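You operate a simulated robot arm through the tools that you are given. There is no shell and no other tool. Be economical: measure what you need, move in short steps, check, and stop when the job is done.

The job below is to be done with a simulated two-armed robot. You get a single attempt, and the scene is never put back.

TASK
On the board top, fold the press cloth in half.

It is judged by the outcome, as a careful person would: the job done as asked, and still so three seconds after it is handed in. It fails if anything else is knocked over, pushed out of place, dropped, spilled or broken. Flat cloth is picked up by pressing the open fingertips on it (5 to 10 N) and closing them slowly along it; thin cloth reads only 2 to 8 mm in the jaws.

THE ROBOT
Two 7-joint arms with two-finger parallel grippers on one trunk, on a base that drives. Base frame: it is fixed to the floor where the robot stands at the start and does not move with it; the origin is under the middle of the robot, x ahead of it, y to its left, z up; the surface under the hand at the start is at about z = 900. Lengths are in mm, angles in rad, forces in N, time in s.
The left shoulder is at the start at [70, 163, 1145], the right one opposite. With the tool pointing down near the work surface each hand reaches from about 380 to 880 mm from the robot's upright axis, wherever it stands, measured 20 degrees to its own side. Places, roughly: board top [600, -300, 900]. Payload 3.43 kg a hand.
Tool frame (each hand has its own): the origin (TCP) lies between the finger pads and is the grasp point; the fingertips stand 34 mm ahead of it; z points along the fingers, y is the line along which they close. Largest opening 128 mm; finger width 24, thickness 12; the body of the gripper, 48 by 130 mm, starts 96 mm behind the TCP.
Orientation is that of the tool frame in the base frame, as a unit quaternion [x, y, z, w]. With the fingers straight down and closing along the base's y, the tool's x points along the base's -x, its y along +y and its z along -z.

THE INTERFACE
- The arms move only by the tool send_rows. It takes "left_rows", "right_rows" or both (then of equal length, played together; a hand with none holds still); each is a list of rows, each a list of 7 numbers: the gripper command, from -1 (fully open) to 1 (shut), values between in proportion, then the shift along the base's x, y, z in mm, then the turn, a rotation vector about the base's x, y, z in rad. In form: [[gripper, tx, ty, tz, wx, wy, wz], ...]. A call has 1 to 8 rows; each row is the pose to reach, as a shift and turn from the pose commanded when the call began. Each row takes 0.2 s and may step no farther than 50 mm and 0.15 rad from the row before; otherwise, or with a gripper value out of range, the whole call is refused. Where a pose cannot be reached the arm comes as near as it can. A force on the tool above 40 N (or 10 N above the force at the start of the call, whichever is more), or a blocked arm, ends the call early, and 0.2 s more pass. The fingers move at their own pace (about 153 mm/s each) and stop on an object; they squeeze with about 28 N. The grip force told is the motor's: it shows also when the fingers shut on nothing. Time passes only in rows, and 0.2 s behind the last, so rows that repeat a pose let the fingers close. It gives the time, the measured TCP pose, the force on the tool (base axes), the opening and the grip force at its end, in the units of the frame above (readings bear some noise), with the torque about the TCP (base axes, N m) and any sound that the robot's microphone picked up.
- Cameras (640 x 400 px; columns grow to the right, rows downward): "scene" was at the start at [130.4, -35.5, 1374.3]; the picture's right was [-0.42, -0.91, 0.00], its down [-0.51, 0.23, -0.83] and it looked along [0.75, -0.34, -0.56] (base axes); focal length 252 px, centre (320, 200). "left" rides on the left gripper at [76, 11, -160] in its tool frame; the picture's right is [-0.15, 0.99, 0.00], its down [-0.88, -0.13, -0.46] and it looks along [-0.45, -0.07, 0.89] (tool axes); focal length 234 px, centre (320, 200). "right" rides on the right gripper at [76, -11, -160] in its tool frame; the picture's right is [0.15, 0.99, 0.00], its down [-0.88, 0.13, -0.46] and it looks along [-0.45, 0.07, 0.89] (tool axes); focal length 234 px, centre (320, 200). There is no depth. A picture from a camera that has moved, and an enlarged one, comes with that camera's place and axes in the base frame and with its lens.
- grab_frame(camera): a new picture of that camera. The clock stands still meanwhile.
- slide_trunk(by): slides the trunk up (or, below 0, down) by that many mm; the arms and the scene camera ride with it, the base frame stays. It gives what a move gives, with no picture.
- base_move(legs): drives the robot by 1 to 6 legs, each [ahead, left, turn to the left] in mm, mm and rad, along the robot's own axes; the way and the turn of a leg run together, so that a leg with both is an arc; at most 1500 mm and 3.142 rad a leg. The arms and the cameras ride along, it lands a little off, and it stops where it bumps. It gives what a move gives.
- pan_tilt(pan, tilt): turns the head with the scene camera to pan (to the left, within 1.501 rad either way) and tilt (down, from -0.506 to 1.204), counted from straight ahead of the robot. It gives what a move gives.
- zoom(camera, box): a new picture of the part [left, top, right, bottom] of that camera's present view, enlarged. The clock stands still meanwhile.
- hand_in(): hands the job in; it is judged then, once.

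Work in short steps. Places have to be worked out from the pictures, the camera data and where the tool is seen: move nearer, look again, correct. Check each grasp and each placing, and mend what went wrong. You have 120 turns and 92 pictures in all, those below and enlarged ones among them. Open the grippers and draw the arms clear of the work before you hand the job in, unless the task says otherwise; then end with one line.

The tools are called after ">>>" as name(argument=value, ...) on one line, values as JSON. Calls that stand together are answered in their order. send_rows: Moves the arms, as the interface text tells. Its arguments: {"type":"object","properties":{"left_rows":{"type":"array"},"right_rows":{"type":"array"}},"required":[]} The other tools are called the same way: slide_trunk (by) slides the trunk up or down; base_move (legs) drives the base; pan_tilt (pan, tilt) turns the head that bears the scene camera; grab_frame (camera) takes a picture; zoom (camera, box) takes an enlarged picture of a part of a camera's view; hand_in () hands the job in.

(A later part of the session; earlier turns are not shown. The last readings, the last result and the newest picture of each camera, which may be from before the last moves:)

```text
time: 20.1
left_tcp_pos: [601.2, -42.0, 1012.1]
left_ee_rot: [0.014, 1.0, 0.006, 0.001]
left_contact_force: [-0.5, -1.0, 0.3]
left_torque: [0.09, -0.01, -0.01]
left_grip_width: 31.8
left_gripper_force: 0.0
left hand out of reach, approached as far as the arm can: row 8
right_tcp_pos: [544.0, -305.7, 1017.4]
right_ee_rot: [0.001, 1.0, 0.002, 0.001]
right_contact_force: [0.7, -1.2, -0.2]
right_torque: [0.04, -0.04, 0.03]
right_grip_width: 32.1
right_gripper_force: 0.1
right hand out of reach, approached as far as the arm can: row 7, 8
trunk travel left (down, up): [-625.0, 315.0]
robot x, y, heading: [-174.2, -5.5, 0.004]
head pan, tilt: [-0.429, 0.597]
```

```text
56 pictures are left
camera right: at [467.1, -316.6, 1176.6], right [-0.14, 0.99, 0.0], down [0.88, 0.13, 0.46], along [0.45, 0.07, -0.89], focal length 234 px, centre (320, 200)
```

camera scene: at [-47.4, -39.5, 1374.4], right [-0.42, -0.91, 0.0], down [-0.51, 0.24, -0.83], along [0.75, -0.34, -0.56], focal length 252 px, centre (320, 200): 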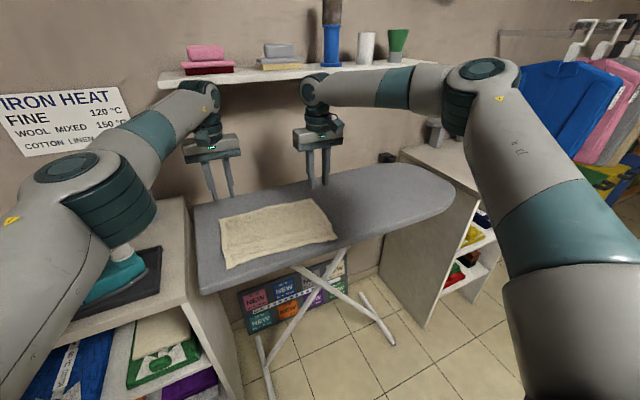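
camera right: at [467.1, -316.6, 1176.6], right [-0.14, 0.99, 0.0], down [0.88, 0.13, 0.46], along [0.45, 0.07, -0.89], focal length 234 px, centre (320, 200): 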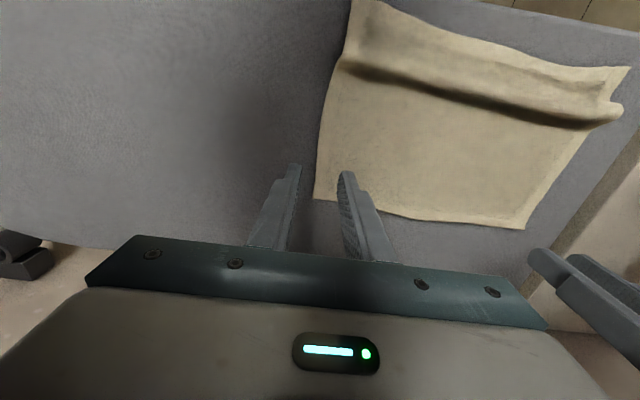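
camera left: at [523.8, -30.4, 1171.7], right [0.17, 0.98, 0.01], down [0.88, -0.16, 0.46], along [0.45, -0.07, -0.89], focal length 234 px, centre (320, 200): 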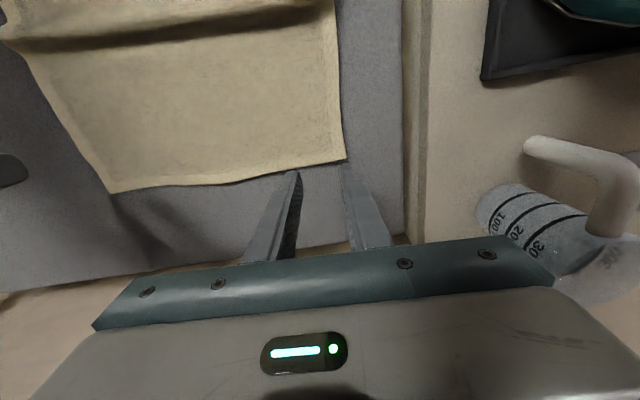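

Both hands fall a little short, and the right one more so. I'll pull them back 50 mm and drive forward 60 mm.

>>> send_rows(left_rows=[[0.5, -25, 0, 0, 0, 0, 0], [0.5, -50, 0, 0, 0, 0, 0]], right_rows=[[0.5, -25, 14, 0, 0, 0, 0], [0.5, -30, 28, 0, 0, 0, 0]])

>>> base_move(legs=[[60, 0, 0]])

>>> grab_frame(camera="left")

>>> grab_frame(camera="right")

```text
time: 20.7
left_tcp_pos: [553.0, -38.3, 1009.0]
left_ee_rot: [0.013, 1.0, 0.005, -0.001]
left_contact_force: [0.3, 0.4, 0.0]
left_torque: [-0.01, 0.02, -0.02]
left_grip_width: 32.0
left_gripper_force: 0.1
right_tcp_pos: [512.4, -274.2, 1017.8]
right_ee_rot: [0.001, 1.0, 0.0, 0.0]
right_contact_force: [-0.3, -0.9, -0.4]
right_torque: [-0.01, 0.0, -0.02]
right_grip_width: 31.8
right_gripper_force: 0.1
trunk travel left (down, up): [-625.0, 315.0]
robot x, y, heading: [-176.4, 0.1, -0.005]
head pan, tilt: [-0.429, 0.597]
```

```text
time: 21.6
left_tcp_pos: [611.6, -37.8, 1010.0]
left_ee_rot: [0.012, 1.0, 0.004, 0.0]
left_contact_force: [-0.8, 0.5, -0.2]
left_torque: [0.01, 0.01, 0.03]
left_grip_width: 32.1
left_gripper_force: 0.0
right_tcp_pos: [573.1, -275.0, 1016.7]
right_ee_rot: [0.001, 1.0, 0.0, -0.002]
right_contact_force: [-0.2, 0.4, 0.0]
right_torque: [-0.02, -0.01, -0.01]
right_grip_width: 31.9
right_gripper_force: 0.1
trunk travel left (down, up): [-625.0, 315.0]
robot x, y, heading: [-115.4, 1.8, -0.006]
head pan, tilt: [-0.429, 0.597]
```

```text
55 pictures are left
camera left: at [536.0, -26.9, 1169.9], right [0.17, 0.99, 0.01], down [0.88, -0.16, 0.46], along [0.45, -0.07, -0.89], focal length 234 px, centre (320, 200)
```

left: 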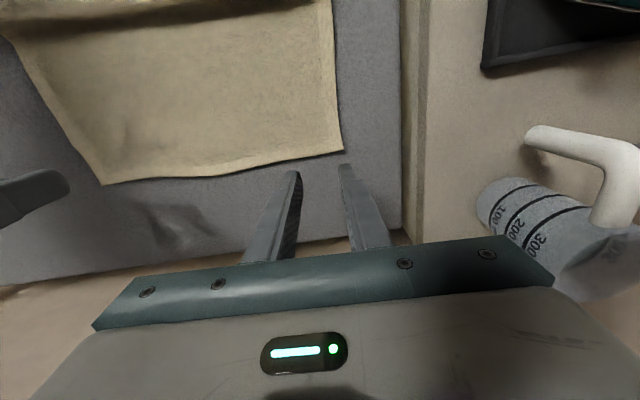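

```text
54 pictures are left
camera right: at [497.4, -285.7, 1177.9], right [-0.14, 0.99, 0.0], down [0.88, 0.13, 0.45], along [0.45, 0.07, -0.89], focal length 234 px, centre (320, 200)
```

right: 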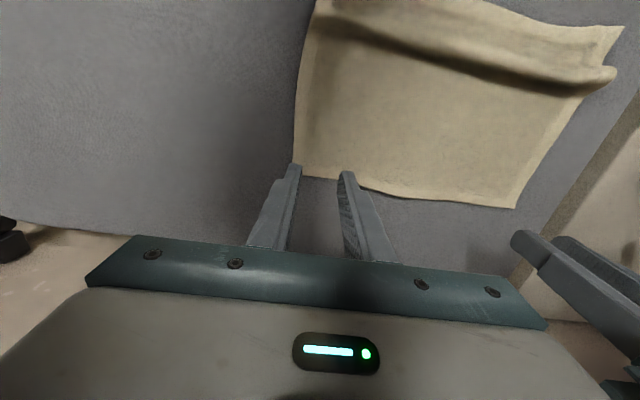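

From this view the corners are FL ≈(613,-8) and FR ≈(608,-305). I'll lower to just above the cloth at (599,-40) and (594,-273).

>>> send_rows(left_rows=[[0.5, -12, -2, 0, 0, 0, 0], [0.5, -12, -2, -30, 0, 0, 0], [0.5, -12, -2, -55, 0, 0, 0], [0.5, -12, -2, -67, 0, 0, 0]], right_rows=[[0.5, 21, 2, 0, 0, 0, 0], [0.5, 21, 2, -30, 0, 0, 0], [0.5, 21, 2, -58, 0, 0, 0], [0.5, 21, 2, -74, 0, 0, 0]])

>>> grab_frame(camera="left")

>>> grab_frame(camera="right")

>>> zoom(camera="scene", box=[190, 140, 420, 290])

```text
time: 22.6
left_tcp_pos: [599.2, -40.3, 942.6]
left_ee_rot: [0.011, 1.0, 0.003, 0.0]
left_contact_force: [-0.7, -0.4, -0.1]
left_torque: [0.02, 0.0, 0.04]
left_grip_width: 32.2
left_gripper_force: 0.0
right_tcp_pos: [577.9, -283.2, 947.9]
right_ee_rot: [0.001, 1.0, 0.001, 0.0]
right_contact_force: [-0.5, 0.3, 0.0]
right_torque: [-0.06, -0.02, 0.02]
right_grip_width: 31.8
right_gripper_force: 0.0
right hand out of reach, approached as far as the arm can: row 1, 2, 3, 4
trunk travel left (down, up): [-625.0, 315.0]
robot x, y, heading: [-114.6, 0.3, -0.004]
head pan, tilt: [-0.429, 0.597]
```

```text
53 pictures are left
camera left: at [523.6, -28.7, 1102.2], right [0.17, 0.99, 0.01], down [0.88, -0.16, 0.45], along [0.45, -0.07, -0.89], focal length 234 px, centre (320, 200)
```

left: 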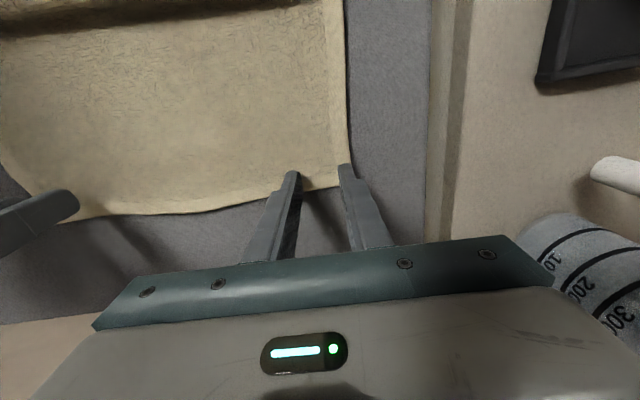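

```text
52 pictures are left
camera right: at [502.6, -293.9, 1107.3], right [-0.14, 0.99, 0.0], down [0.88, 0.13, 0.46], along [0.45, 0.07, -0.89], focal length 234 px, centre (320, 200)
```

right: 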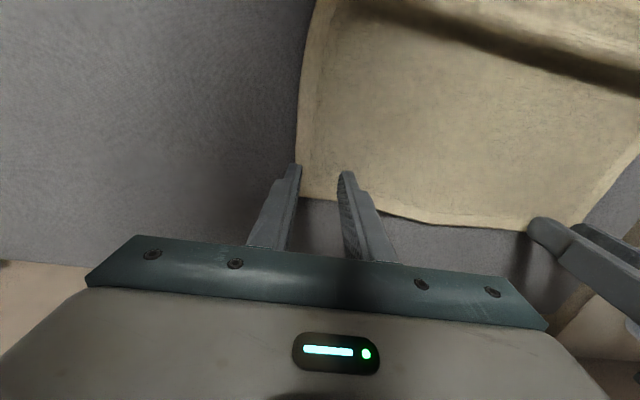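

```text
2.67 times, centred on (305, 215) of scene
camera zoom: at [13.4, -35.8, 1374.4], right [-0.42, -0.91, 0.0], down [-0.51, 0.24, -0.83], along [0.75, -0.35, -0.56], focal length 671 px, centre (360, 160)
```

zoom: 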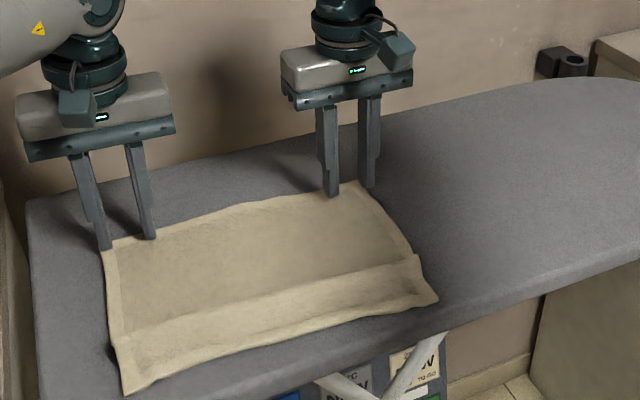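

The right hand still stops about 15 mm short of its target. I'll raise 15 mm, pull the hands back and drive 50 mm further forward.

>>> send_rows(left_rows=[[0.5, 0, 0, 15, 0, 0, 0], [0.5, -40, 0, 20, 0, 0, 0], [0.5, -56, -4, 20, 0, 0, 0]], right_rows=[[0.5, 0, 0, 15, 0, 0, 0], [0.5, -25, 6, 15, 0, 0, 0], [0.5, -38, 11, 15, 0, 0, 0]])

>>> base_move(legs=[[50, 0, 0]])

```text
time: 23.4
left_tcp_pos: [543.5, -44.7, 962.7]
left_ee_rot: [0.012, 1.0, 0.005, 0.0]
left_contact_force: [1.1, 0.3, -0.2]
left_torque: [0.03, 0.01, 0.01]
left_grip_width: 31.8
left_gripper_force: 0.1
right_tcp_pos: [541.4, -272.5, 963.6]
right_ee_rot: [0.001, 1.0, 0.0, -0.001]
right_contact_force: [-0.6, 0.8, 0.9]
right_torque: [0.04, 0.0, 0.02]
right_grip_width: 31.8
right_gripper_force: 0.1
trunk travel left (down, up): [-625.0, 315.0]
robot x, y, heading: [-112.9, 1.6, -0.002]
head pan, tilt: [-0.429, 0.597]
```

```text
time: 24.4
left_tcp_pos: [592.5, -43.9, 962.9]
left_ee_rot: [0.012, 1.0, 0.004, 0.001]
left_contact_force: [-0.8, -1.1, -0.5]
left_torque: [0.0, -0.06, -0.02]
left_grip_width: 31.8
left_gripper_force: 0.0
right_tcp_pos: [589.9, -272.4, 964.3]
right_ee_rot: [0.001, 1.0, 0.0, 0.0]
right_contact_force: [0.1, 0.8, -0.9]
right_torque: [0.0, -0.01, -0.01]
right_grip_width: 32.1
right_gripper_force: 0.0
trunk travel left (down, up): [-625.0, 315.0]
robot x, y, heading: [-69.4, -1.9, -0.002]
head pan, tilt: [-0.429, 0.597]
```

The hands are on target at (592,-44) and (590,-272). I'm lowering to touch.

>>> send_rows(left_rows=[[0.5, 0, 0, -12, 0, 0, 0], [0.5, 0, 0, -20, 0, 0, 0], [0.5, 0, 0, -23, 0, 0, 0], [0.5, 0, 0, -25, 0, 0, 0]], right_rows=[[0.5, 0, 0, -12, 0, 0, 0], [0.5, 0, 0, -21, 0, 0, 0], [0.5, 0, 0, -24, 0, 0, 0], [0.5, 0, 0, -26, 0, 0, 0]])

>>> grab_frame(camera="left")

>>> grab_frame(camera="right")

```text
time: 25.4
left_tcp_pos: [591.4, -43.5, 937.6]
left_ee_rot: [0.013, 1.0, 0.004, 0.0]
left_contact_force: [-0.8, 0.1, 6.7]
left_torque: [-0.02, 0.04, 0.01]
left_grip_width: 31.8
left_gripper_force: 0.0
right_tcp_pos: [588.9, -273.7, 938.8]
right_ee_rot: [0.001, 1.0, 0.0, -0.001]
right_contact_force: [-0.5, 0.2, 1.1]
right_torque: [0.02, 0.03, -0.02]
right_grip_width: 32.1
right_gripper_force: 0.1
trunk travel left (down, up): [-625.0, 315.0]
robot x, y, heading: [-68.2, 0.6, -0.003]
head pan, tilt: [-0.429, 0.597]
```

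```text
50 pictures are left
camera left: at [516.0, -31.9, 1097.3], right [0.17, 0.99, 0.01], down [0.88, -0.16, 0.46], along [0.45, -0.07, -0.89], focal length 234 px, centre (320, 200)
```

left: 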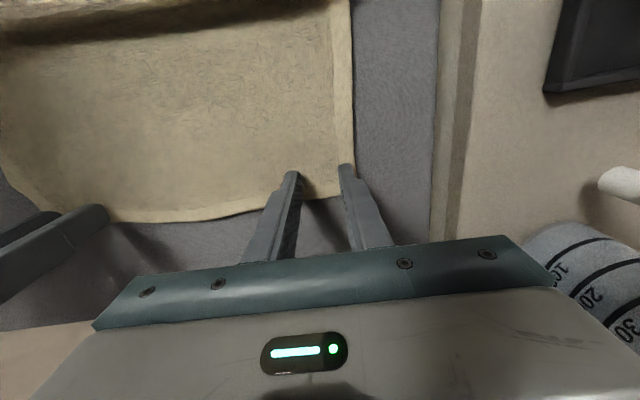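

```text
49 pictures are left
camera right: at [514.4, -283.6, 1098.2], right [-0.14, 0.99, 0.0], down [0.88, 0.13, 0.45], along [0.45, 0.07, -0.89], focal length 234 px, centre (320, 200)
```

right: 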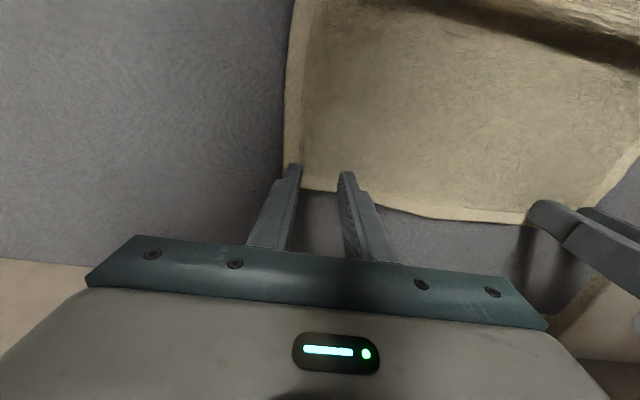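

The left grip is about 22 mm inside the far edge and the right about 16 mm. I'll shift the left out by 6 mm, press both lightly, and start closing.

>>> send_rows(left_rows=[[0.5, 0, 0, 4, 0, 0, 0], [0.5, 6, 0, 4, 0, 0, 0], [0.5, 6, 0, 1, 0, 0, 0], [0.5, 6, 0, 0, 0, 0, 0]], right_rows=[[0.5, 0, 0, 0, 0, 0, 0], [0.5, 0, 0, 0, 0, 0, 0], [0.5, 0, 0, -1, 0, 0, 0], [0.5, 0, 0, -2, 0, 0, 0]])

```text
time: 26.4
left_tcp_pos: [597.4, -45.4, 938.8]
left_ee_rot: [0.012, 1.0, 0.005, 0.001]
left_contact_force: [0.7, 1.1, 1.9]
left_torque: [0.03, -0.03, -0.02]
left_grip_width: 31.7
left_gripper_force: 0.0
right_tcp_pos: [590.1, -272.6, 936.9]
right_ee_rot: [0.002, 1.0, 0.0, 0.001]
right_contact_force: [-0.1, -2.1, 8.4]
right_torque: [-0.12, 0.01, -0.03]
right_grip_width: 32.0
right_gripper_force: 0.2
trunk travel left (down, up): [-625.0, 315.0]
robot x, y, heading: [-68.9, -0.7, -0.003]
head pan, tilt: [-0.429, 0.597]
```

The right is at 8 N and the left at 2 N. I'll lower the left 1 mm and close both slowly.

>>> send_rows(left_rows=[[0.5, 0, 0, -1.2, 0, 0, 0], [0.57, 0, 0, -1.2, 0, 0, 0], [0.64, 0, 0, -1.2, 0, 0, 0], [0.7, 0, 0, -1.2, 0, 0, 0]], right_rows=[[0.5, 0, 0, 0, 0, 0, 0], [0.57, 0, 0, 0, 0, 0, 0], [0.64, 0, 0, 0, 0, 0, 0], [0.7, 0, 0, 0, 0, 0, 0]])

>>> grab_frame(camera="left")

>>> grab_frame(camera="right")

```text
time: 27.4
left_tcp_pos: [597.7, -43.0, 936.6]
left_ee_rot: [0.012, 1.0, 0.003, 0.0]
left_contact_force: [0.4, -0.5, 8.2]
left_torque: [-0.05, 0.02, -0.02]
left_grip_width: 17.3
left_gripper_force: 0.0
right_tcp_pos: [588.9, -272.0, 936.0]
right_ee_rot: [0.001, 1.0, 0.0, 0.0]
right_contact_force: [1.3, 2.0, 7.6]
right_torque: [0.03, -0.09, -0.03]
right_grip_width: 20.2
right_gripper_force: 0.5
trunk travel left (down, up): [-625.0, 315.0]
robot x, y, heading: [-67.2, 0.1, -0.0]
head pan, tilt: [-0.429, 0.597]
```

```text
48 pictures are left
camera left: at [521.1, -31.7, 1096.8], right [0.17, 0.99, 0.01], down [0.88, -0.16, 0.46], along [0.45, -0.07, -0.89], focal length 234 px, centre (320, 200)
```

left: 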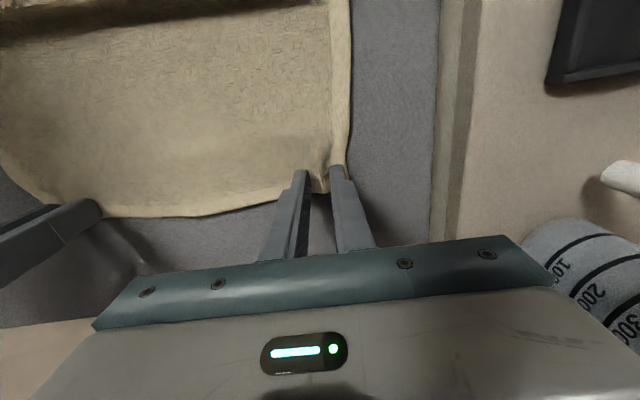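

```text
47 pictures are left
camera right: at [513.5, -282.4, 1096.6], right [-0.14, 0.99, 0.0], down [0.88, 0.13, 0.46], along [0.45, 0.07, -0.89], focal length 234 px, centre (320, 200)
```

right: 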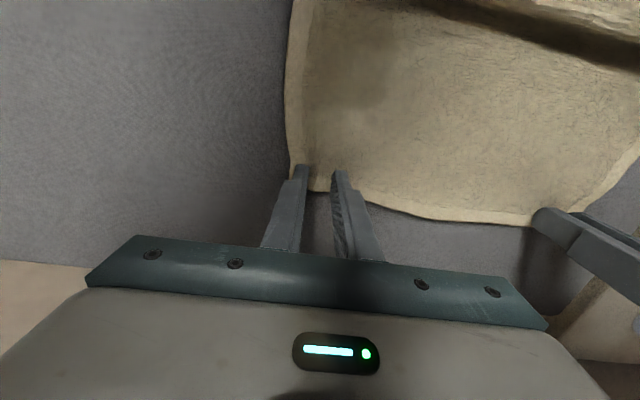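

Forces are good at about 8 N each and the ridges are forming. I'll finish closing.

>>> send_rows(left_rows=[[0.76, 0, 0, 0, 0, 0, 0], [0.82, 0, 0, 0, 0, 0, 0], [0.88, 0, 0, 0, 0, 0, 0], [0.94, 0, 0, 0, 0, 0, 0], [1, 0, 0, 0, 0, 0, 0], [1, 0, 0, 0, 0, 0, 0]], right_rows=[[0.76, 0, 0, 0, 0, 0, 0], [0.82, 0, 0, 0, 0, 0, 0], [0.88, 0, 0, 0, 0, 0, 0], [0.94, 0, 0, 0, 0, 0, 0], [1, 0, 0, 0, 0, 0, 0], [1, 0, 0, 0, 0, 0, 0]])

>>> grab_frame(camera="left")

>>> grab_frame(camera="right")

```text
time: 28.8
left_tcp_pos: [597.5, -43.0, 937.5]
left_ee_rot: [0.012, 1.0, 0.003, 0.001]
left_contact_force: [-0.4, -4.1, 9.2]
left_torque: [-0.15, -0.01, 0.01]
left_grip_width: 4.0
left_gripper_force: 27.9
right_tcp_pos: [589.3, -272.4, 936.8]
right_ee_rot: [0.001, 1.0, 0.0, 0.0]
right_contact_force: [-1.0, 3.9, 8.9]
right_torque: [0.11, 0.03, 0.01]
right_grip_width: 4.0
right_gripper_force: 27.9
trunk travel left (down, up): [-625.0, 315.0]
robot x, y, heading: [-63.9, 0.2, -0.002]
head pan, tilt: [-0.429, 0.597]
```

```text
46 pictures are left
camera left: at [520.8, -32.2, 1096.8], right [0.17, 0.99, 0.01], down [0.88, -0.16, 0.46], along [0.45, -0.07, -0.89], focal length 234 px, centre (320, 200)
```

left: 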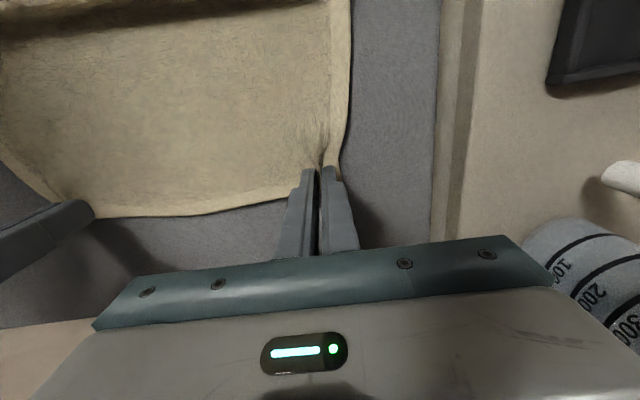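

```text
45 pictures are left
camera right: at [513.2, -282.9, 1096.5], right [-0.14, 0.99, 0.0], down [0.88, 0.13, 0.46], along [0.45, 0.07, -0.89], focal length 234 px, centre (320, 200)
```

right: 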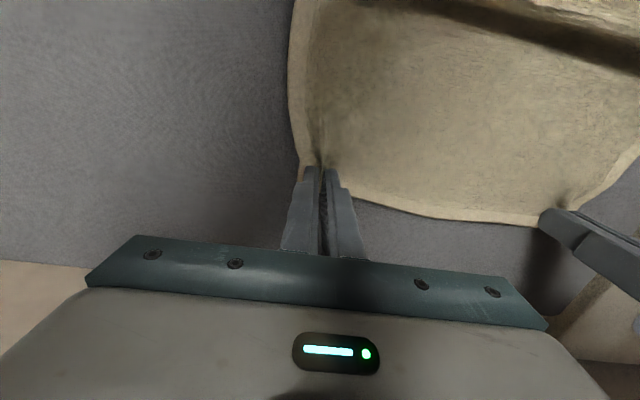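

Both jaws hold at 4 mm. I'll pull the far edge outward 22 mm just above the board to take out the pleat.

>>> send_rows(left_rows=[[1, 2, -1, 4, 0, 0, 0], [1, 7, -3, 5, 0, 0, 0], [1, 12, -3, 5, 0, 0, 0], [1, 17, -3, 5, 0, 0, 0], [1, 22, -3, 5, 0, 0, 0]], right_rows=[[1, 2, 1, 4, 0, 0, 0], [1, 7, 3, 5, 0, 0, 0], [1, 12, 3, 5, 0, 0, 0], [1, 17, 3, 5, 0, 0, 0], [1, 22, 3, 5, 0, 0, 0]])

>>> zoom(camera="scene", box=[170, 150, 400, 310])

```text
time: 29.9
left_tcp_pos: [621.5, -48.3, 941.3]
left_ee_rot: [0.013, 1.0, 0.005, 0.001]
left_contact_force: [-0.1, -1.2, -0.1]
left_torque: [-0.01, 0.07, 0.0]
left_grip_width: 3.9
left_gripper_force: 28.0
right_tcp_pos: [612.0, -270.2, 940.5]
right_ee_rot: [0.001, 1.0, 0.0, -0.001]
right_contact_force: [0.0, 1.0, 0.3]
right_torque: [0.04, 0.04, 0.0]
right_grip_width: 4.1
right_gripper_force: 28.1
trunk travel left (down, up): [-625.0, 315.0]
robot x, y, heading: [-67.1, -1.9, -0.001]
head pan, tilt: [-0.429, 0.597]
```

```text
2.50 times, centred on (285, 230) of scene
camera zoom: at [62.6, -36.1, 1374.3], right [-0.42, -0.91, 0.0], down [-0.51, 0.24, -0.83], along [0.75, -0.35, -0.56], focal length 629 px, centre (408, 125)
```

zoom: 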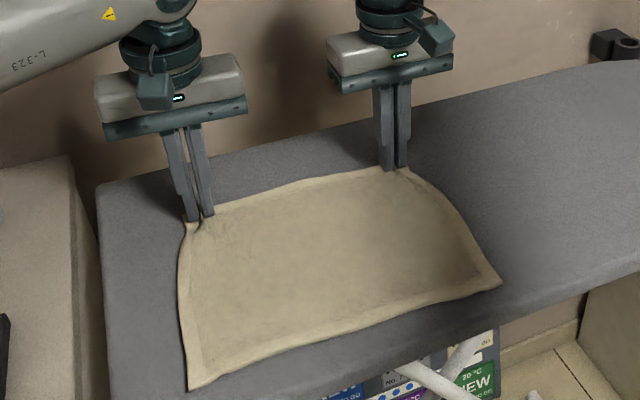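

The pleat is gone and the near edge runs from (418,1) to (411,-295). Now I'll carry the far edge up and over towards the robot on an arc about x≈525, pitching the tools about -y so the cloth hangs from the jaws.

>>> send_rows(left_rows=[[1, -3, 0, 22, 0, -0.1, 0], [1, -13, 1, 46, 0, -0.22, 0], [1, -33, 2, 68, 0, -0.36, 0], [1, -60, 4, 82, 0, -0.5, 0], [1, -90, 6, 86, 0, -0.64, 0], [1, -120, 8, 82, 0, -0.78, 0]], right_rows=[[1, -3, 0, 22, 0, -0.1, 0], [1, -13, 1, 46, 0, -0.22, 0], [1, -33, 1, 68, 0, -0.36, 0], [1, -60, 2, 82, 0, -0.5, 0], [1, -90, 3, 86, 0, -0.64, 0], [1, -120, 5, 82, 0, -0.78, 0]])

>>> grab_frame(camera="scene")

>>> grab_frame(camera="right")

```text
time: 31.4
left_tcp_pos: [500.0, -41.7, 1023.4]
left_ee_rot: [0.01, 0.924, 0.008, 0.381]
left_contact_force: [-1.2, -0.1, 0.4]
left_torque: [0.02, 0.02, 0.0]
left_grip_width: 3.9
left_gripper_force: 28.0
right_tcp_pos: [490.4, -264.9, 1023.9]
right_ee_rot: [0.001, 0.925, 0.002, 0.38]
right_contact_force: [-0.2, -0.1, -0.2]
right_torque: [0.04, -0.01, -0.01]
right_grip_width: 3.9
right_gripper_force: 28.2
trunk travel left (down, up): [-625.0, 315.0]
robot x, y, heading: [-67.0, -4.4, 0.0]
head pan, tilt: [-0.429, 0.597]
```

```text
43 pictures are left
camera scene: at [61.2, -37.9, 1374.4], right [-0.42, -0.91, 0.0], down [-0.51, 0.24, -0.83], along [0.75, -0.34, -0.56], focal length 252 px, centre (320, 200)
```

scene: 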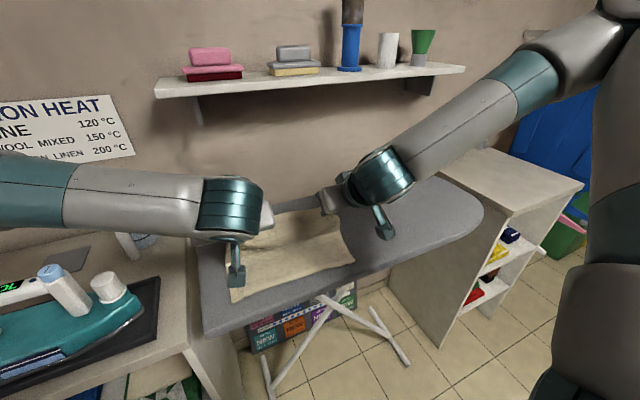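

```text
42 pictures are left
camera right: at [325.0, -276.4, 1083.1], right [-0.1, 0.99, -0.1], down [0.31, 0.13, 0.94], along [0.95, 0.07, -0.32], focal length 234 px, centre (320, 200)
```

right: 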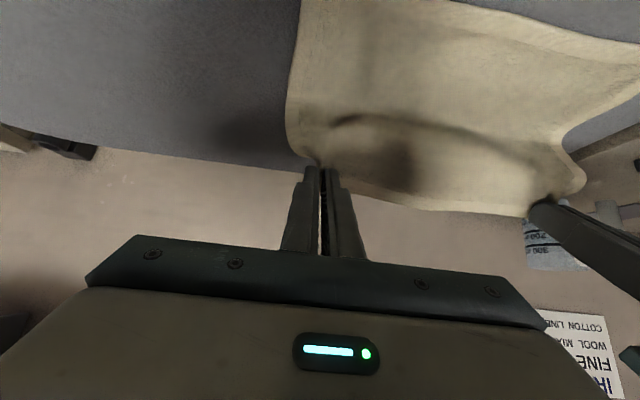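

The arms clear everything and the cloth hangs from the jaws. I'll continue over and down to about 20 mm above the near edge, then check.

>>> send_rows(left_rows=[[1, -18, 1, -5, 0, -0.08, 0], [1, -36, 3, -18, 0, -0.14, 0], [1, -52, 4, -36, 0, -0.18, 0], [1, -62, 5, -54, 0, -0.2, 0], [1, -67, 6, -68, 0, -0.2, 0], [1, -67, 6, -68, 0, -0.2, 0]], right_rows=[[1, -18, 1, -5, 0, -0.08, 0], [1, -36, 2, -18, 0, -0.14, 0], [1, -52, 3, -36, 0, -0.18, 0], [1, -62, 4, -54, 0, -0.2, 0], [1, -65, 4, -68, 0, -0.2, 0], [1, -65, 4, -68, 0, -0.2, 0]])

>>> grab_frame(camera="scene")

>>> grab_frame(camera="right")

>>> grab_frame(camera="left")

```text
time: 32.8
left_tcp_pos: [431.9, -35.0, 955.1]
left_ee_rot: [0.009, 0.882, 0.008, 0.471]
left_contact_force: [8.8, -26.1, -1.2]
left_torque: [-0.53, -0.11, -0.72]
left_grip_width: 4.1
left_gripper_force: 27.8
right_tcp_pos: [501.0, -265.6, 944.8]
right_ee_rot: [-0.001, 0.883, 0.003, 0.469]
right_contact_force: [-7.8, 25.2, 1.2]
right_torque: [0.52, 0.12, 0.87]
right_grip_width: 4.4
right_gripper_force: 28.4
right hand out of reach, approached as far as the arm can: row 1, 2, 3, 4, 5, 6
trunk travel left (down, up): [-625.0, 315.0]
robot x, y, heading: [-69.6, -1.6, -0.003]
head pan, tilt: [-0.429, 0.597]
```

```text
41 pictures are left
camera scene: at [62.0, -35.8, 1374.4], right [-0.42, -0.91, 0.0], down [-0.51, 0.23, -0.83], along [0.75, -0.35, -0.56], focal length 252 px, centre (320, 200)
```

scene: 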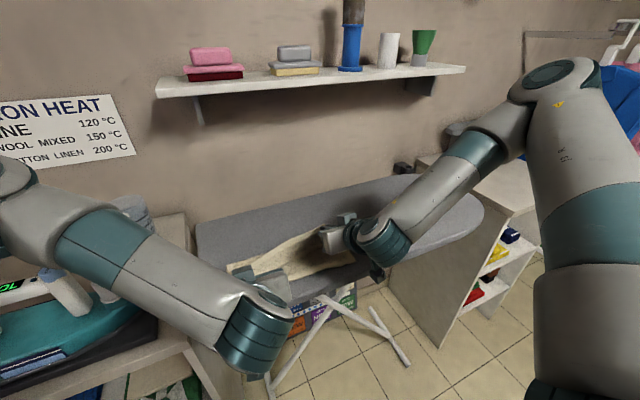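

```text
40 pictures are left
camera right: at [325.5, -276.9, 970.8], right [-0.09, 0.99, -0.12], down [0.11, 0.13, 0.99], along [0.99, 0.07, -0.12], focal length 234 px, centre (320, 200)
```

right: 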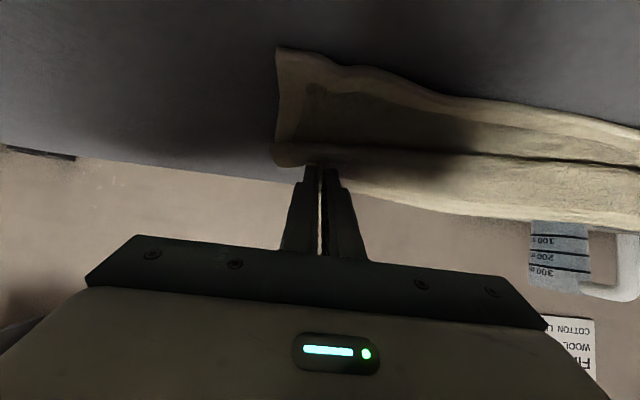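

```text
39 pictures are left
camera left: at [257.6, -22.8, 980.7], right [0.09, 0.99, 0.14], down [0.11, -0.15, 0.98], along [0.99, -0.07, -0.12], focal length 234 px, centre (320, 200)
```

left: 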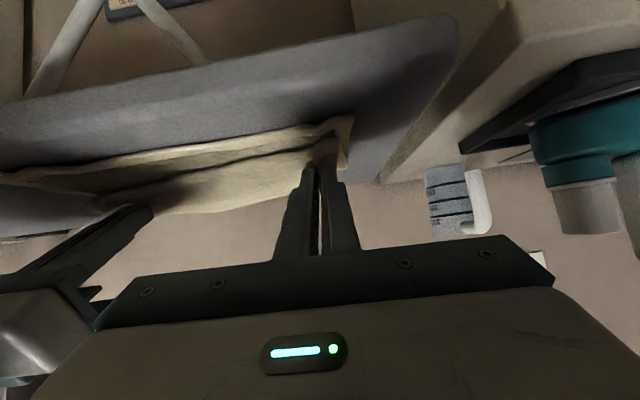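

The right arm can't come closer at this pitch, so the cloth is stretched diagonally. I'll bring the left hand back level with the right at z≈968, then let a 70 mm base retreat carry both hands.

>>> send_rows(left_rows=[[1, 20, 0, 6, 0, 0, 0], [1, 45, 0, 10, 0, 0, 0], [1, 70, 0, 12, 0, 0, 0], [1, 78, 0, 12, 0, 0, 0]], right_rows=[[1, 0, 0, 6, 0, 0, 0], [1, 0, 0, 12, 0, 0, 0], [1, 0, 0, 22, 0, 0, 0], [1, 0, 0, 22, 0, 0, 0]])

>>> grab_frame(camera="right")

>>> grab_frame(camera="scene")

```text
time: 33.8
left_tcp_pos: [510.0, -34.2, 967.3]
left_ee_rot: [0.009, 0.882, 0.01, 0.47]
left_contact_force: [0.1, -15.5, 0.5]
left_torque: [-0.32, 0.04, -0.42]
left_grip_width: 4.2
left_gripper_force: 28.5
right_tcp_pos: [504.3, -269.0, 966.8]
right_ee_rot: [0.002, 0.882, 0.001, 0.471]
right_contact_force: [0.5, 15.5, -1.0]
right_torque: [0.25, 0.03, 0.43]
right_grip_width: 3.8
right_gripper_force: 28.3
right hand out of reach, approached as far as the arm can: row 3, 4
trunk travel left (down, up): [-625.0, 315.0]
robot x, y, heading: [-66.4, -0.1, -0.002]
head pan, tilt: [-0.429, 0.597]
```

```text
38 pictures are left
camera right: at [330.5, -279.7, 992.7], right [-0.08, 0.99, -0.12], down [0.11, 0.13, 0.99], along [0.99, 0.07, -0.12], focal length 234 px, centre (320, 200)
```

right: 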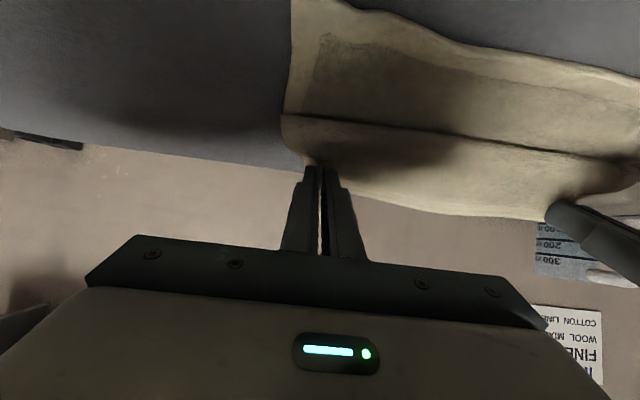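

```text
37 pictures are left
camera scene: at [62.5, -36.1, 1374.3], right [-0.42, -0.91, 0.0], down [-0.51, 0.24, -0.83], along [0.75, -0.35, -0.56], focal length 252 px, centre (320, 200)
```

scene: 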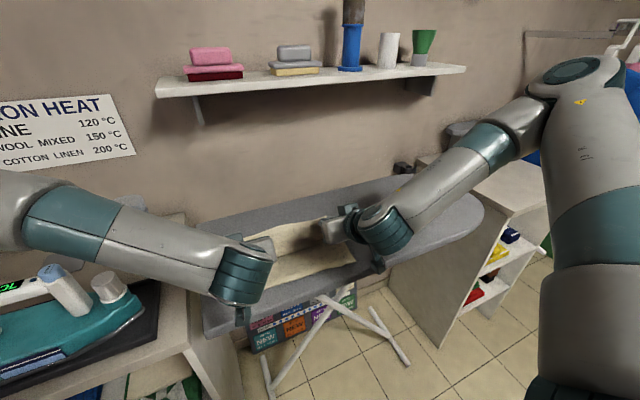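

The hands are level, but there is 15 N of spread tension. I'll bring them together by 11 mm, then back the base 72 mm.

>>> send_rows(left_rows=[[1, 0, -2, 0, 0, 0, 0], [1, 0, -4, 0, 0, 0, 0]], right_rows=[[1, 0, 4, 0, 0, 0, 0], [1, 0, 7, 0, 0, 0, 0]])

>>> base_move(legs=[[-72, 0, 0]])

>>> grab_frame(camera="scene")

>>> grab_frame(camera="right")

```text
time: 34.4
left_tcp_pos: [512.1, -38.3, 967.1]
left_ee_rot: [0.008, 0.882, 0.011, 0.471]
left_contact_force: [-0.3, -2.4, -0.2]
left_torque: [-0.08, 0.03, -0.05]
left_grip_width: 4.0
left_gripper_force: 27.9
right_tcp_pos: [505.9, -262.1, 965.8]
right_ee_rot: [0.002, 0.883, -0.001, 0.47]
right_contact_force: [-0.5, 2.3, -0.7]
right_torque: [0.02, 0.0, 0.09]
right_grip_width: 3.9
right_gripper_force: 28.0
trunk travel left (down, up): [-625.0, 315.0]
robot x, y, heading: [-68.5, 4.7, -0.0]
head pan, tilt: [-0.429, 0.597]
```

```text
time: 35.4
left_tcp_pos: [437.1, -37.3, 967.1]
left_ee_rot: [0.008, 0.882, 0.01, 0.471]
left_contact_force: [0.6, -0.4, -0.6]
left_torque: [-0.02, 0.02, -0.05]
left_grip_width: 4.0
left_gripper_force: 28.2
right_tcp_pos: [433.0, -262.2, 966.0]
right_ee_rot: [0.001, 0.883, 0.0, 0.47]
right_contact_force: [-0.2, 0.5, 0.1]
right_torque: [-0.01, -0.01, 0.01]
right_grip_width: 3.7
right_gripper_force: 27.8
trunk travel left (down, up): [-625.0, 315.0]
robot x, y, heading: [-139.6, 0.1, -0.004]
head pan, tilt: [-0.429, 0.597]
```

```text
36 pictures are left
camera scene: at [-10.4, -35.7, 1374.4], right [-0.42, -0.91, 0.0], down [-0.51, 0.23, -0.83], along [0.75, -0.35, -0.56], focal length 252 px, centre (320, 200)
```

scene: 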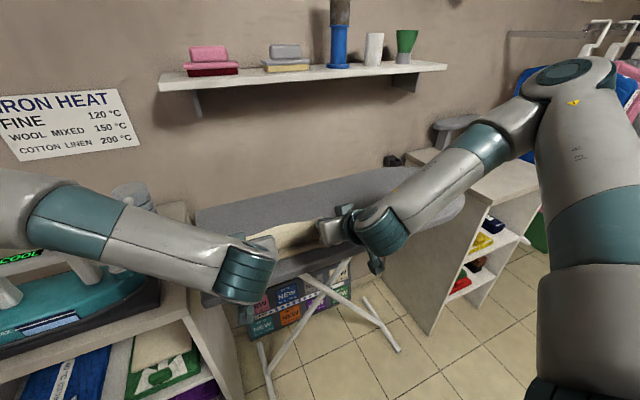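

```text
35 pictures are left
camera right: at [258.7, -272.5, 992.7], right [-0.08, 0.99, -0.12], down [0.11, 0.13, 0.99], along [0.99, 0.07, -0.12], focal length 234 px, centre (320, 200)
```

right: 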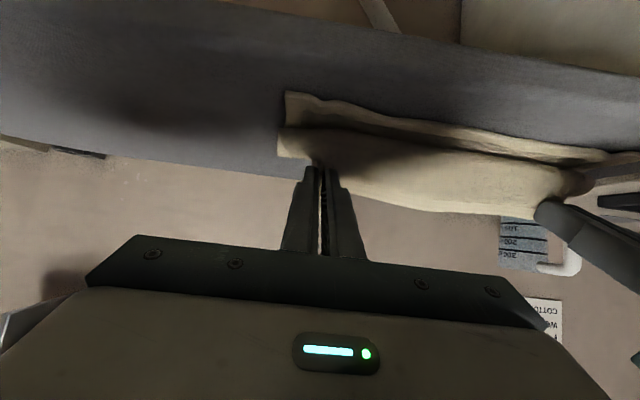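

The near corner stays at about (416,-294) and both hands sit just above the near edge. I'm lowering the flap edge onto it.

>>> send_rows(left_rows=[[1, -2, 0, -10, 0, 0, 0], [1, -4, 0, -20, 0, 0, 0], [1, -5, 0, -26, 0, 0, 0], [1, -5, 0, -30, 0, 0, 0]], right_rows=[[1, -2, 0, -10, 0, 0, 0], [1, -4, 0, -20, 0, 0, 0], [1, -4, 0, -26, 0, 0, 0], [1, -4, 0, -29, 0, 0, 0]])

>>> grab_frame(camera="right")

>>> grab_frame(camera="left")

>>> zoom(camera="scene", box=[190, 160, 430, 310])

```text
time: 36.4
left_tcp_pos: [433.8, -37.5, 937.8]
left_ee_rot: [0.01, 0.882, 0.008, 0.471]
left_contact_force: [1.7, -1.3, 3.5]
left_torque: [-0.02, -0.07, -0.02]
left_grip_width: 3.6
left_gripper_force: 28.1
right_tcp_pos: [430.2, -260.2, 937.9]
right_ee_rot: [0.002, 0.882, 0.0, 0.471]
right_contact_force: [1.3, 0.5, 1.5]
right_torque: [-0.03, -0.09, 0.0]
right_grip_width: 3.9
right_gripper_force: 28.0
trunk travel left (down, up): [-625.0, 315.0]
robot x, y, heading: [-140.6, 2.9, -0.004]
head pan, tilt: [-0.429, 0.597]
```

```text
34 pictures are left
camera right: at [255.8, -272.1, 964.1], right [-0.08, 0.99, -0.12], down [0.11, 0.13, 0.99], along [0.99, 0.07, -0.12], focal length 234 px, centre (320, 200)
```

right: 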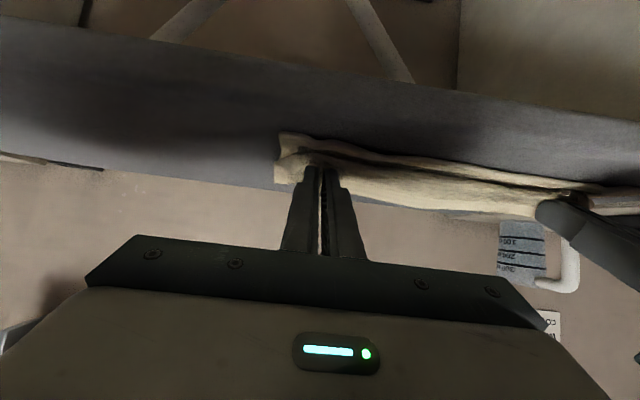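

```text
33 pictures are left
camera left: at [258.8, -26.2, 963.7], right [0.09, 0.99, 0.15], down [0.11, -0.16, 0.98], along [0.99, -0.07, -0.12], focal length 234 px, centre (320, 200)
```

left: 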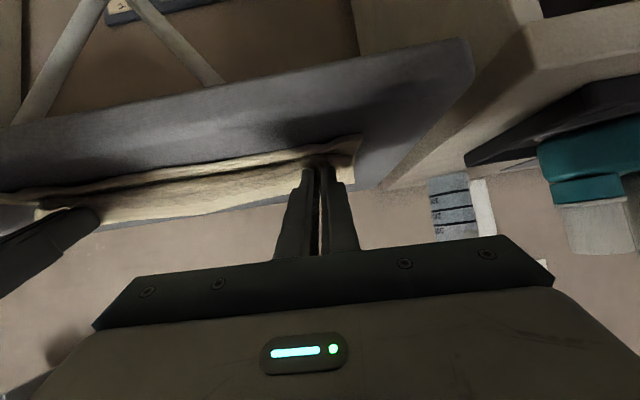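

```text
2.67 times, centred on (310, 235) of scene
camera zoom: at [-10.4, -35.6, 1374.6], right [-0.42, -0.91, 0.0], down [-0.51, 0.23, -0.83], along [0.75, -0.35, -0.56], focal length 671 px, centre (347, 107)
```

zoom: 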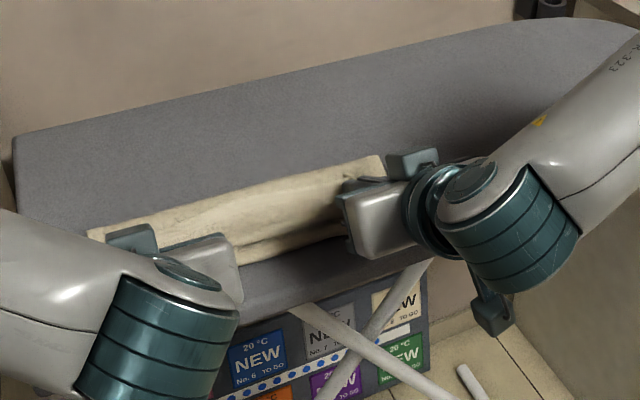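

The fold line sits at x≈530 to 517 as planned and the flap edge lies on the near edge. I'll press down slightly, open gently, and withdraw backwards and up.

>>> send_rows(left_rows=[[1, 0, 0, -2, 0, 0, 0], [0.8, 0, 0, -2, 0, 0, 0], [0.6, 0, 0, -2, 0, 0, 0], [0.6, 0, 0, -2, 0, 0, 0], [0.6, -15, 0, 6, 0, 0, 0], [0.6, -40, 0, 22, 0, 0, 0], [0.6, -65, 0, 45, 0, 0, 0]], right_rows=[[1, 0, 0, -3, 0, 0, 0], [0.8, 0, 0, -3, 0, 0, 0], [0.6, 0, 0, -3, 0, 0, 0], [0.6, 0, 0, -3, 0, 0, 0], [0.6, -15, 0, 6, 0, 0, 0], [0.6, -40, 0, 22, 0, 0, 0], [0.6, -65, 0, 45, 0, 0, 0]])

>>> grab_frame(camera="scene")

>>> grab_frame(camera="right")

```text
time: 38.0
left_tcp_pos: [367.7, -36.5, 981.2]
left_ee_rot: [0.009, 0.882, 0.01, 0.471]
left_contact_force: [-0.8, -0.3, -0.2]
left_torque: [0.01, -0.01, -0.04]
left_grip_width: 25.6
left_gripper_force: 0.1
right_tcp_pos: [433.0, -269.4, 970.8]
right_ee_rot: [0.001, 0.883, 0.001, 0.469]
right_contact_force: [0.0, -0.2, -0.7]
right_torque: [0.01, 0.0, 0.04]
right_grip_width: 25.4
right_gripper_force: 0.0
right hand out of reach, approached as far as the arm can: row 5, 6, 7
trunk travel left (down, up): [-625.0, 315.0]
robot x, y, heading: [-142.8, -2.5, -0.003]
head pan, tilt: [-0.429, 0.597]
```

```text
31 pictures are left
camera scene: at [-11.3, -36.0, 1374.3], right [-0.42, -0.91, 0.0], down [-0.51, 0.23, -0.83], along [0.75, -0.35, -0.56], focal length 252 px, centre (320, 200)
```

scene: 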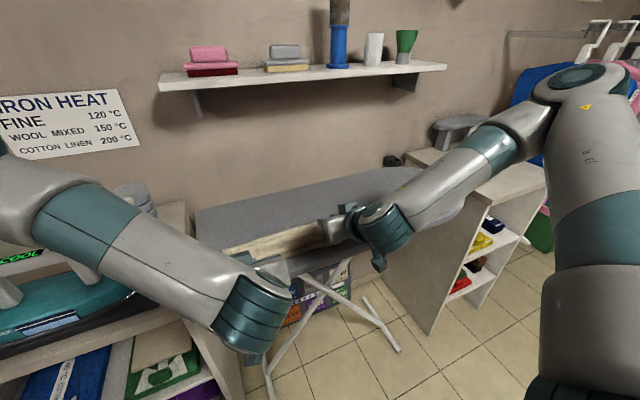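

```text
30 pictures are left
camera right: at [257.4, -280.0, 997.1], right [-0.08, 0.99, -0.12], down [0.11, 0.13, 0.99], along [0.99, 0.07, -0.12], focal length 234 px, centre (320, 200)
```

right: 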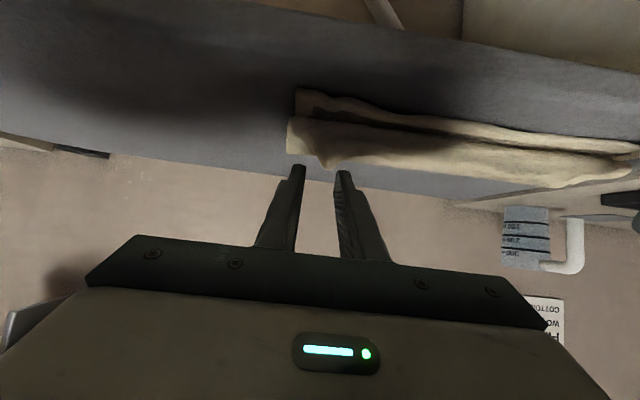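

Both hands are free and the cloth stays folded. I'll raise the hands, undo the pitch and spread them for a clear view.

>>> send_rows(left_rows=[[0.6, 0, 0, 30, 0, 0, 0], [0.6, 0, 0, 65, 0, 0.14, 0], [0.6, 0, 20, 100, 0, 0.28, 0], [0.6, 0, 50, 130, 0, 0.42, 0], [0.6, 0, 80, 160, 0, 0.56, 0], [0.6, 0, 110, 185, 0, 0.7, 0], [0.6, 0, 140, 205, 0, 0.84, 0], [0.6, 0, 150, 215, 0, 0.97, 0]], right_rows=[[0.6, 0, 0, 30, 0, 0, 0], [0.6, 0, 0, 65, 0, 0.14, 0], [0.6, 0, -20, 100, 0, 0.28, 0], [0.6, -10, -50, 130, 0, 0.42, 0], [0.6, -25, -80, 155, 0, 0.56, 0], [0.6, -40, -110, 175, 0, 0.7, 0], [0.6, -60, -140, 190, 0, 0.84, 0], [0.6, -80, -150, 200, 0, 0.97, 0]])

>>> grab_frame(camera="scene")

>>> zoom(camera="scene", box=[190, 160, 380, 290])

```text
time: 39.8
left_tcp_pos: [368.4, 113.3, 1196.3]
left_ee_rot: [0.012, 1.0, 0.004, 0.003]
left_contact_force: [0.1, 0.6, -0.1]
left_torque: [-0.03, 0.02, -0.01]
left_grip_width: 25.8
left_gripper_force: 0.1
right_tcp_pos: [352.9, -417.0, 1173.4]
right_ee_rot: [0.001, 1.0, 0.002, 0.003]
right_contact_force: [0.0, -0.5, -0.7]
right_torque: [-0.03, 0.02, 0.02]
right_grip_width: 25.7
right_gripper_force: 0.1
trunk travel left (down, up): [-625.0, 315.0]
robot x, y, heading: [-143.5, 2.9, -0.002]
head pan, tilt: [-0.429, 0.597]
```

```text
29 pictures are left
camera scene: at [-8.7, -35.5, 1374.2], right [-0.42, -0.91, 0.0], down [-0.51, 0.23, -0.83], along [0.75, -0.35, -0.56], focal length 252 px, centre (320, 200)
```

scene: 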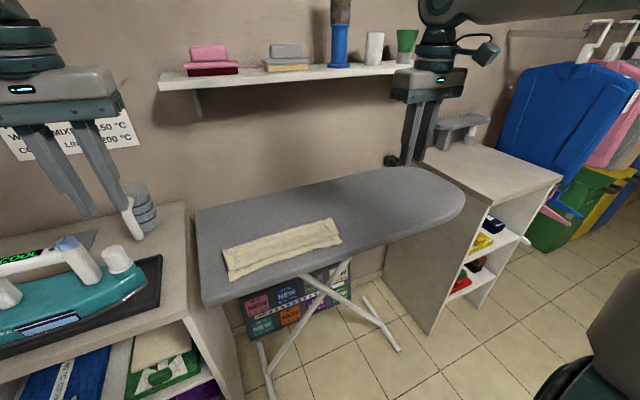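

```text
3.08 times, centred on (285, 225) of scene
camera zoom: at [-8.7, -35.5, 1374.2], right [-0.42, -0.91, 0.0], down [-0.51, 0.23, -0.83], along [0.75, -0.35, -0.56], focal length 774 px, centre (428, 123)
```

zoom: 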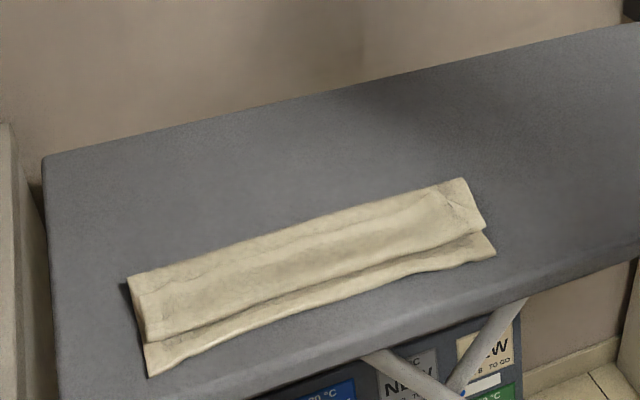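

It is folded, but the upper edge seems about 25–30 mm short of the near edge and may be curled under. I'll inspect it with the right wrist camera.

>>> send_rows(right_rows=[[0.6, -5, 45, -10, 0, 0, 0], [0.6, -10, 90, -20, 0, 0, 0], [0.6, -15, 130, -40, 0, 0, 0], [0.6, -20, 170, -60, 0, 0, 0], [0.6, -20, 200, -90, 0, 0, 0], [0.6, -20, 220, -120, 0, 0, 0]])

>>> grab_frame(camera="right")

```text
time: 41.2
left_tcp_pos: [369.7, 113.0, 1196.5]
left_ee_rot: [0.012, 1.0, 0.003, 0.005]
left_contact_force: [-0.4, 0.3, 0.1]
left_torque: [-0.02, 0.01, -0.01]
left_grip_width: 25.6
left_gripper_force: 0.0
right_tcp_pos: [334.7, -197.6, 1051.2]
right_ee_rot: [0.002, 1.0, 0.0, 0.003]
right_contact_force: [0.9, -0.1, -0.1]
right_torque: [0.01, 0.02, 0.02]
right_grip_width: 25.8
right_gripper_force: 0.1
trunk travel left (down, up): [-625.0, 315.0]
robot x, y, heading: [-139.3, -4.3, -0.004]
head pan, tilt: [-0.429, 0.597]
```

```text
27 pictures are left
camera right: at [257.5, -207.9, 1209.0], right [-0.14, 0.99, 0.0], down [0.88, 0.13, 0.46], along [0.46, 0.07, -0.89], focal length 234 px, centre (320, 200)
```

right: 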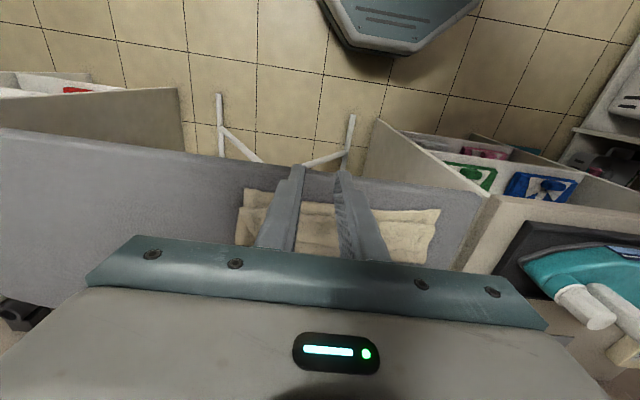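

>>> zoom(camera="right", box=[220, 170, 460, 280])

>>> zoom(camera="scene", box=[215, 205, 355, 290])

```text
2.67 times, centred on (340, 225) of right
camera zoom: at [257.5, -207.9, 1209.0], right [-0.14, 0.99, 0.0], down [0.88, 0.13, 0.46], along [0.46, 0.07, -0.89], focal length 624 px, centre (267, 133)
```

zoom: 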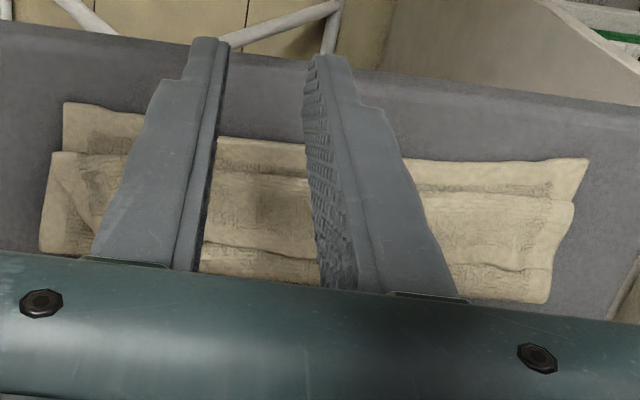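

```text
4.57 times, centred on (285, 248) of scene
camera zoom: at [-8.0, -35.8, 1374.2], right [-0.42, -0.91, 0.0], down [-0.51, 0.23, -0.83], along [0.75, -0.35, -0.56], focal length 1150 px, centre (480, -17)
```

zoom: 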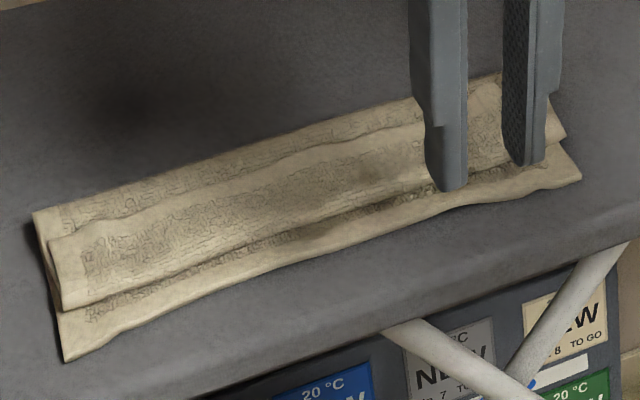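

The zoom suggests the last ~40 mm of the flap may be folded back on itself, or there's a wave. I'll place the right camera beside the cloth with fingers shut for a clear look.

>>> send_rows(right_rows=[[1, 0, -45, 0, 0, 0, 0], [1, 10, -90, 0, 0, 0, 0], [1, 30, -130, 0, 0, 0, 0], [1, 70, -145, -10, 0, 0, 0], [1, 110, -145, -30, 0, 0, 0], [1, 145, -145, -55, 0, 0, 0], [1, 155, -145, -70, 0, 0, 0]])

>>> grab_frame(camera="right")

```text
time: 42.8
left_tcp_pos: [368.2, 112.6, 1196.8]
left_ee_rot: [0.011, 1.0, 0.005, 0.005]
left_contact_force: [0.1, 0.0, -0.7]
left_torque: [0.0, -0.02, -0.02]
left_grip_width: 25.6
left_gripper_force: 0.1
right_tcp_pos: [489.2, -343.0, 981.2]
right_ee_rot: [0.001, 1.0, 0.001, 0.004]
right_contact_force: [0.2, -0.3, 0.1]
right_torque: [0.01, -0.02, 0.01]
right_grip_width: 0.1
right_gripper_force: 27.7
trunk travel left (down, up): [-625.0, 315.0]
robot x, y, heading: [-137.9, -0.8, 0.0]
head pan, tilt: [-0.429, 0.597]
```

```text
24 pictures are left
camera right: at [411.9, -353.5, 1140.4], right [-0.14, 0.99, 0.0], down [0.88, 0.13, 0.46], along [0.46, 0.07, -0.89], focal length 234 px, centre (320, 200)
```

right: 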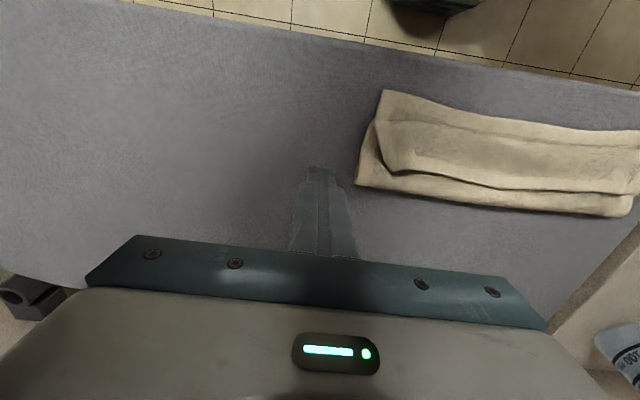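

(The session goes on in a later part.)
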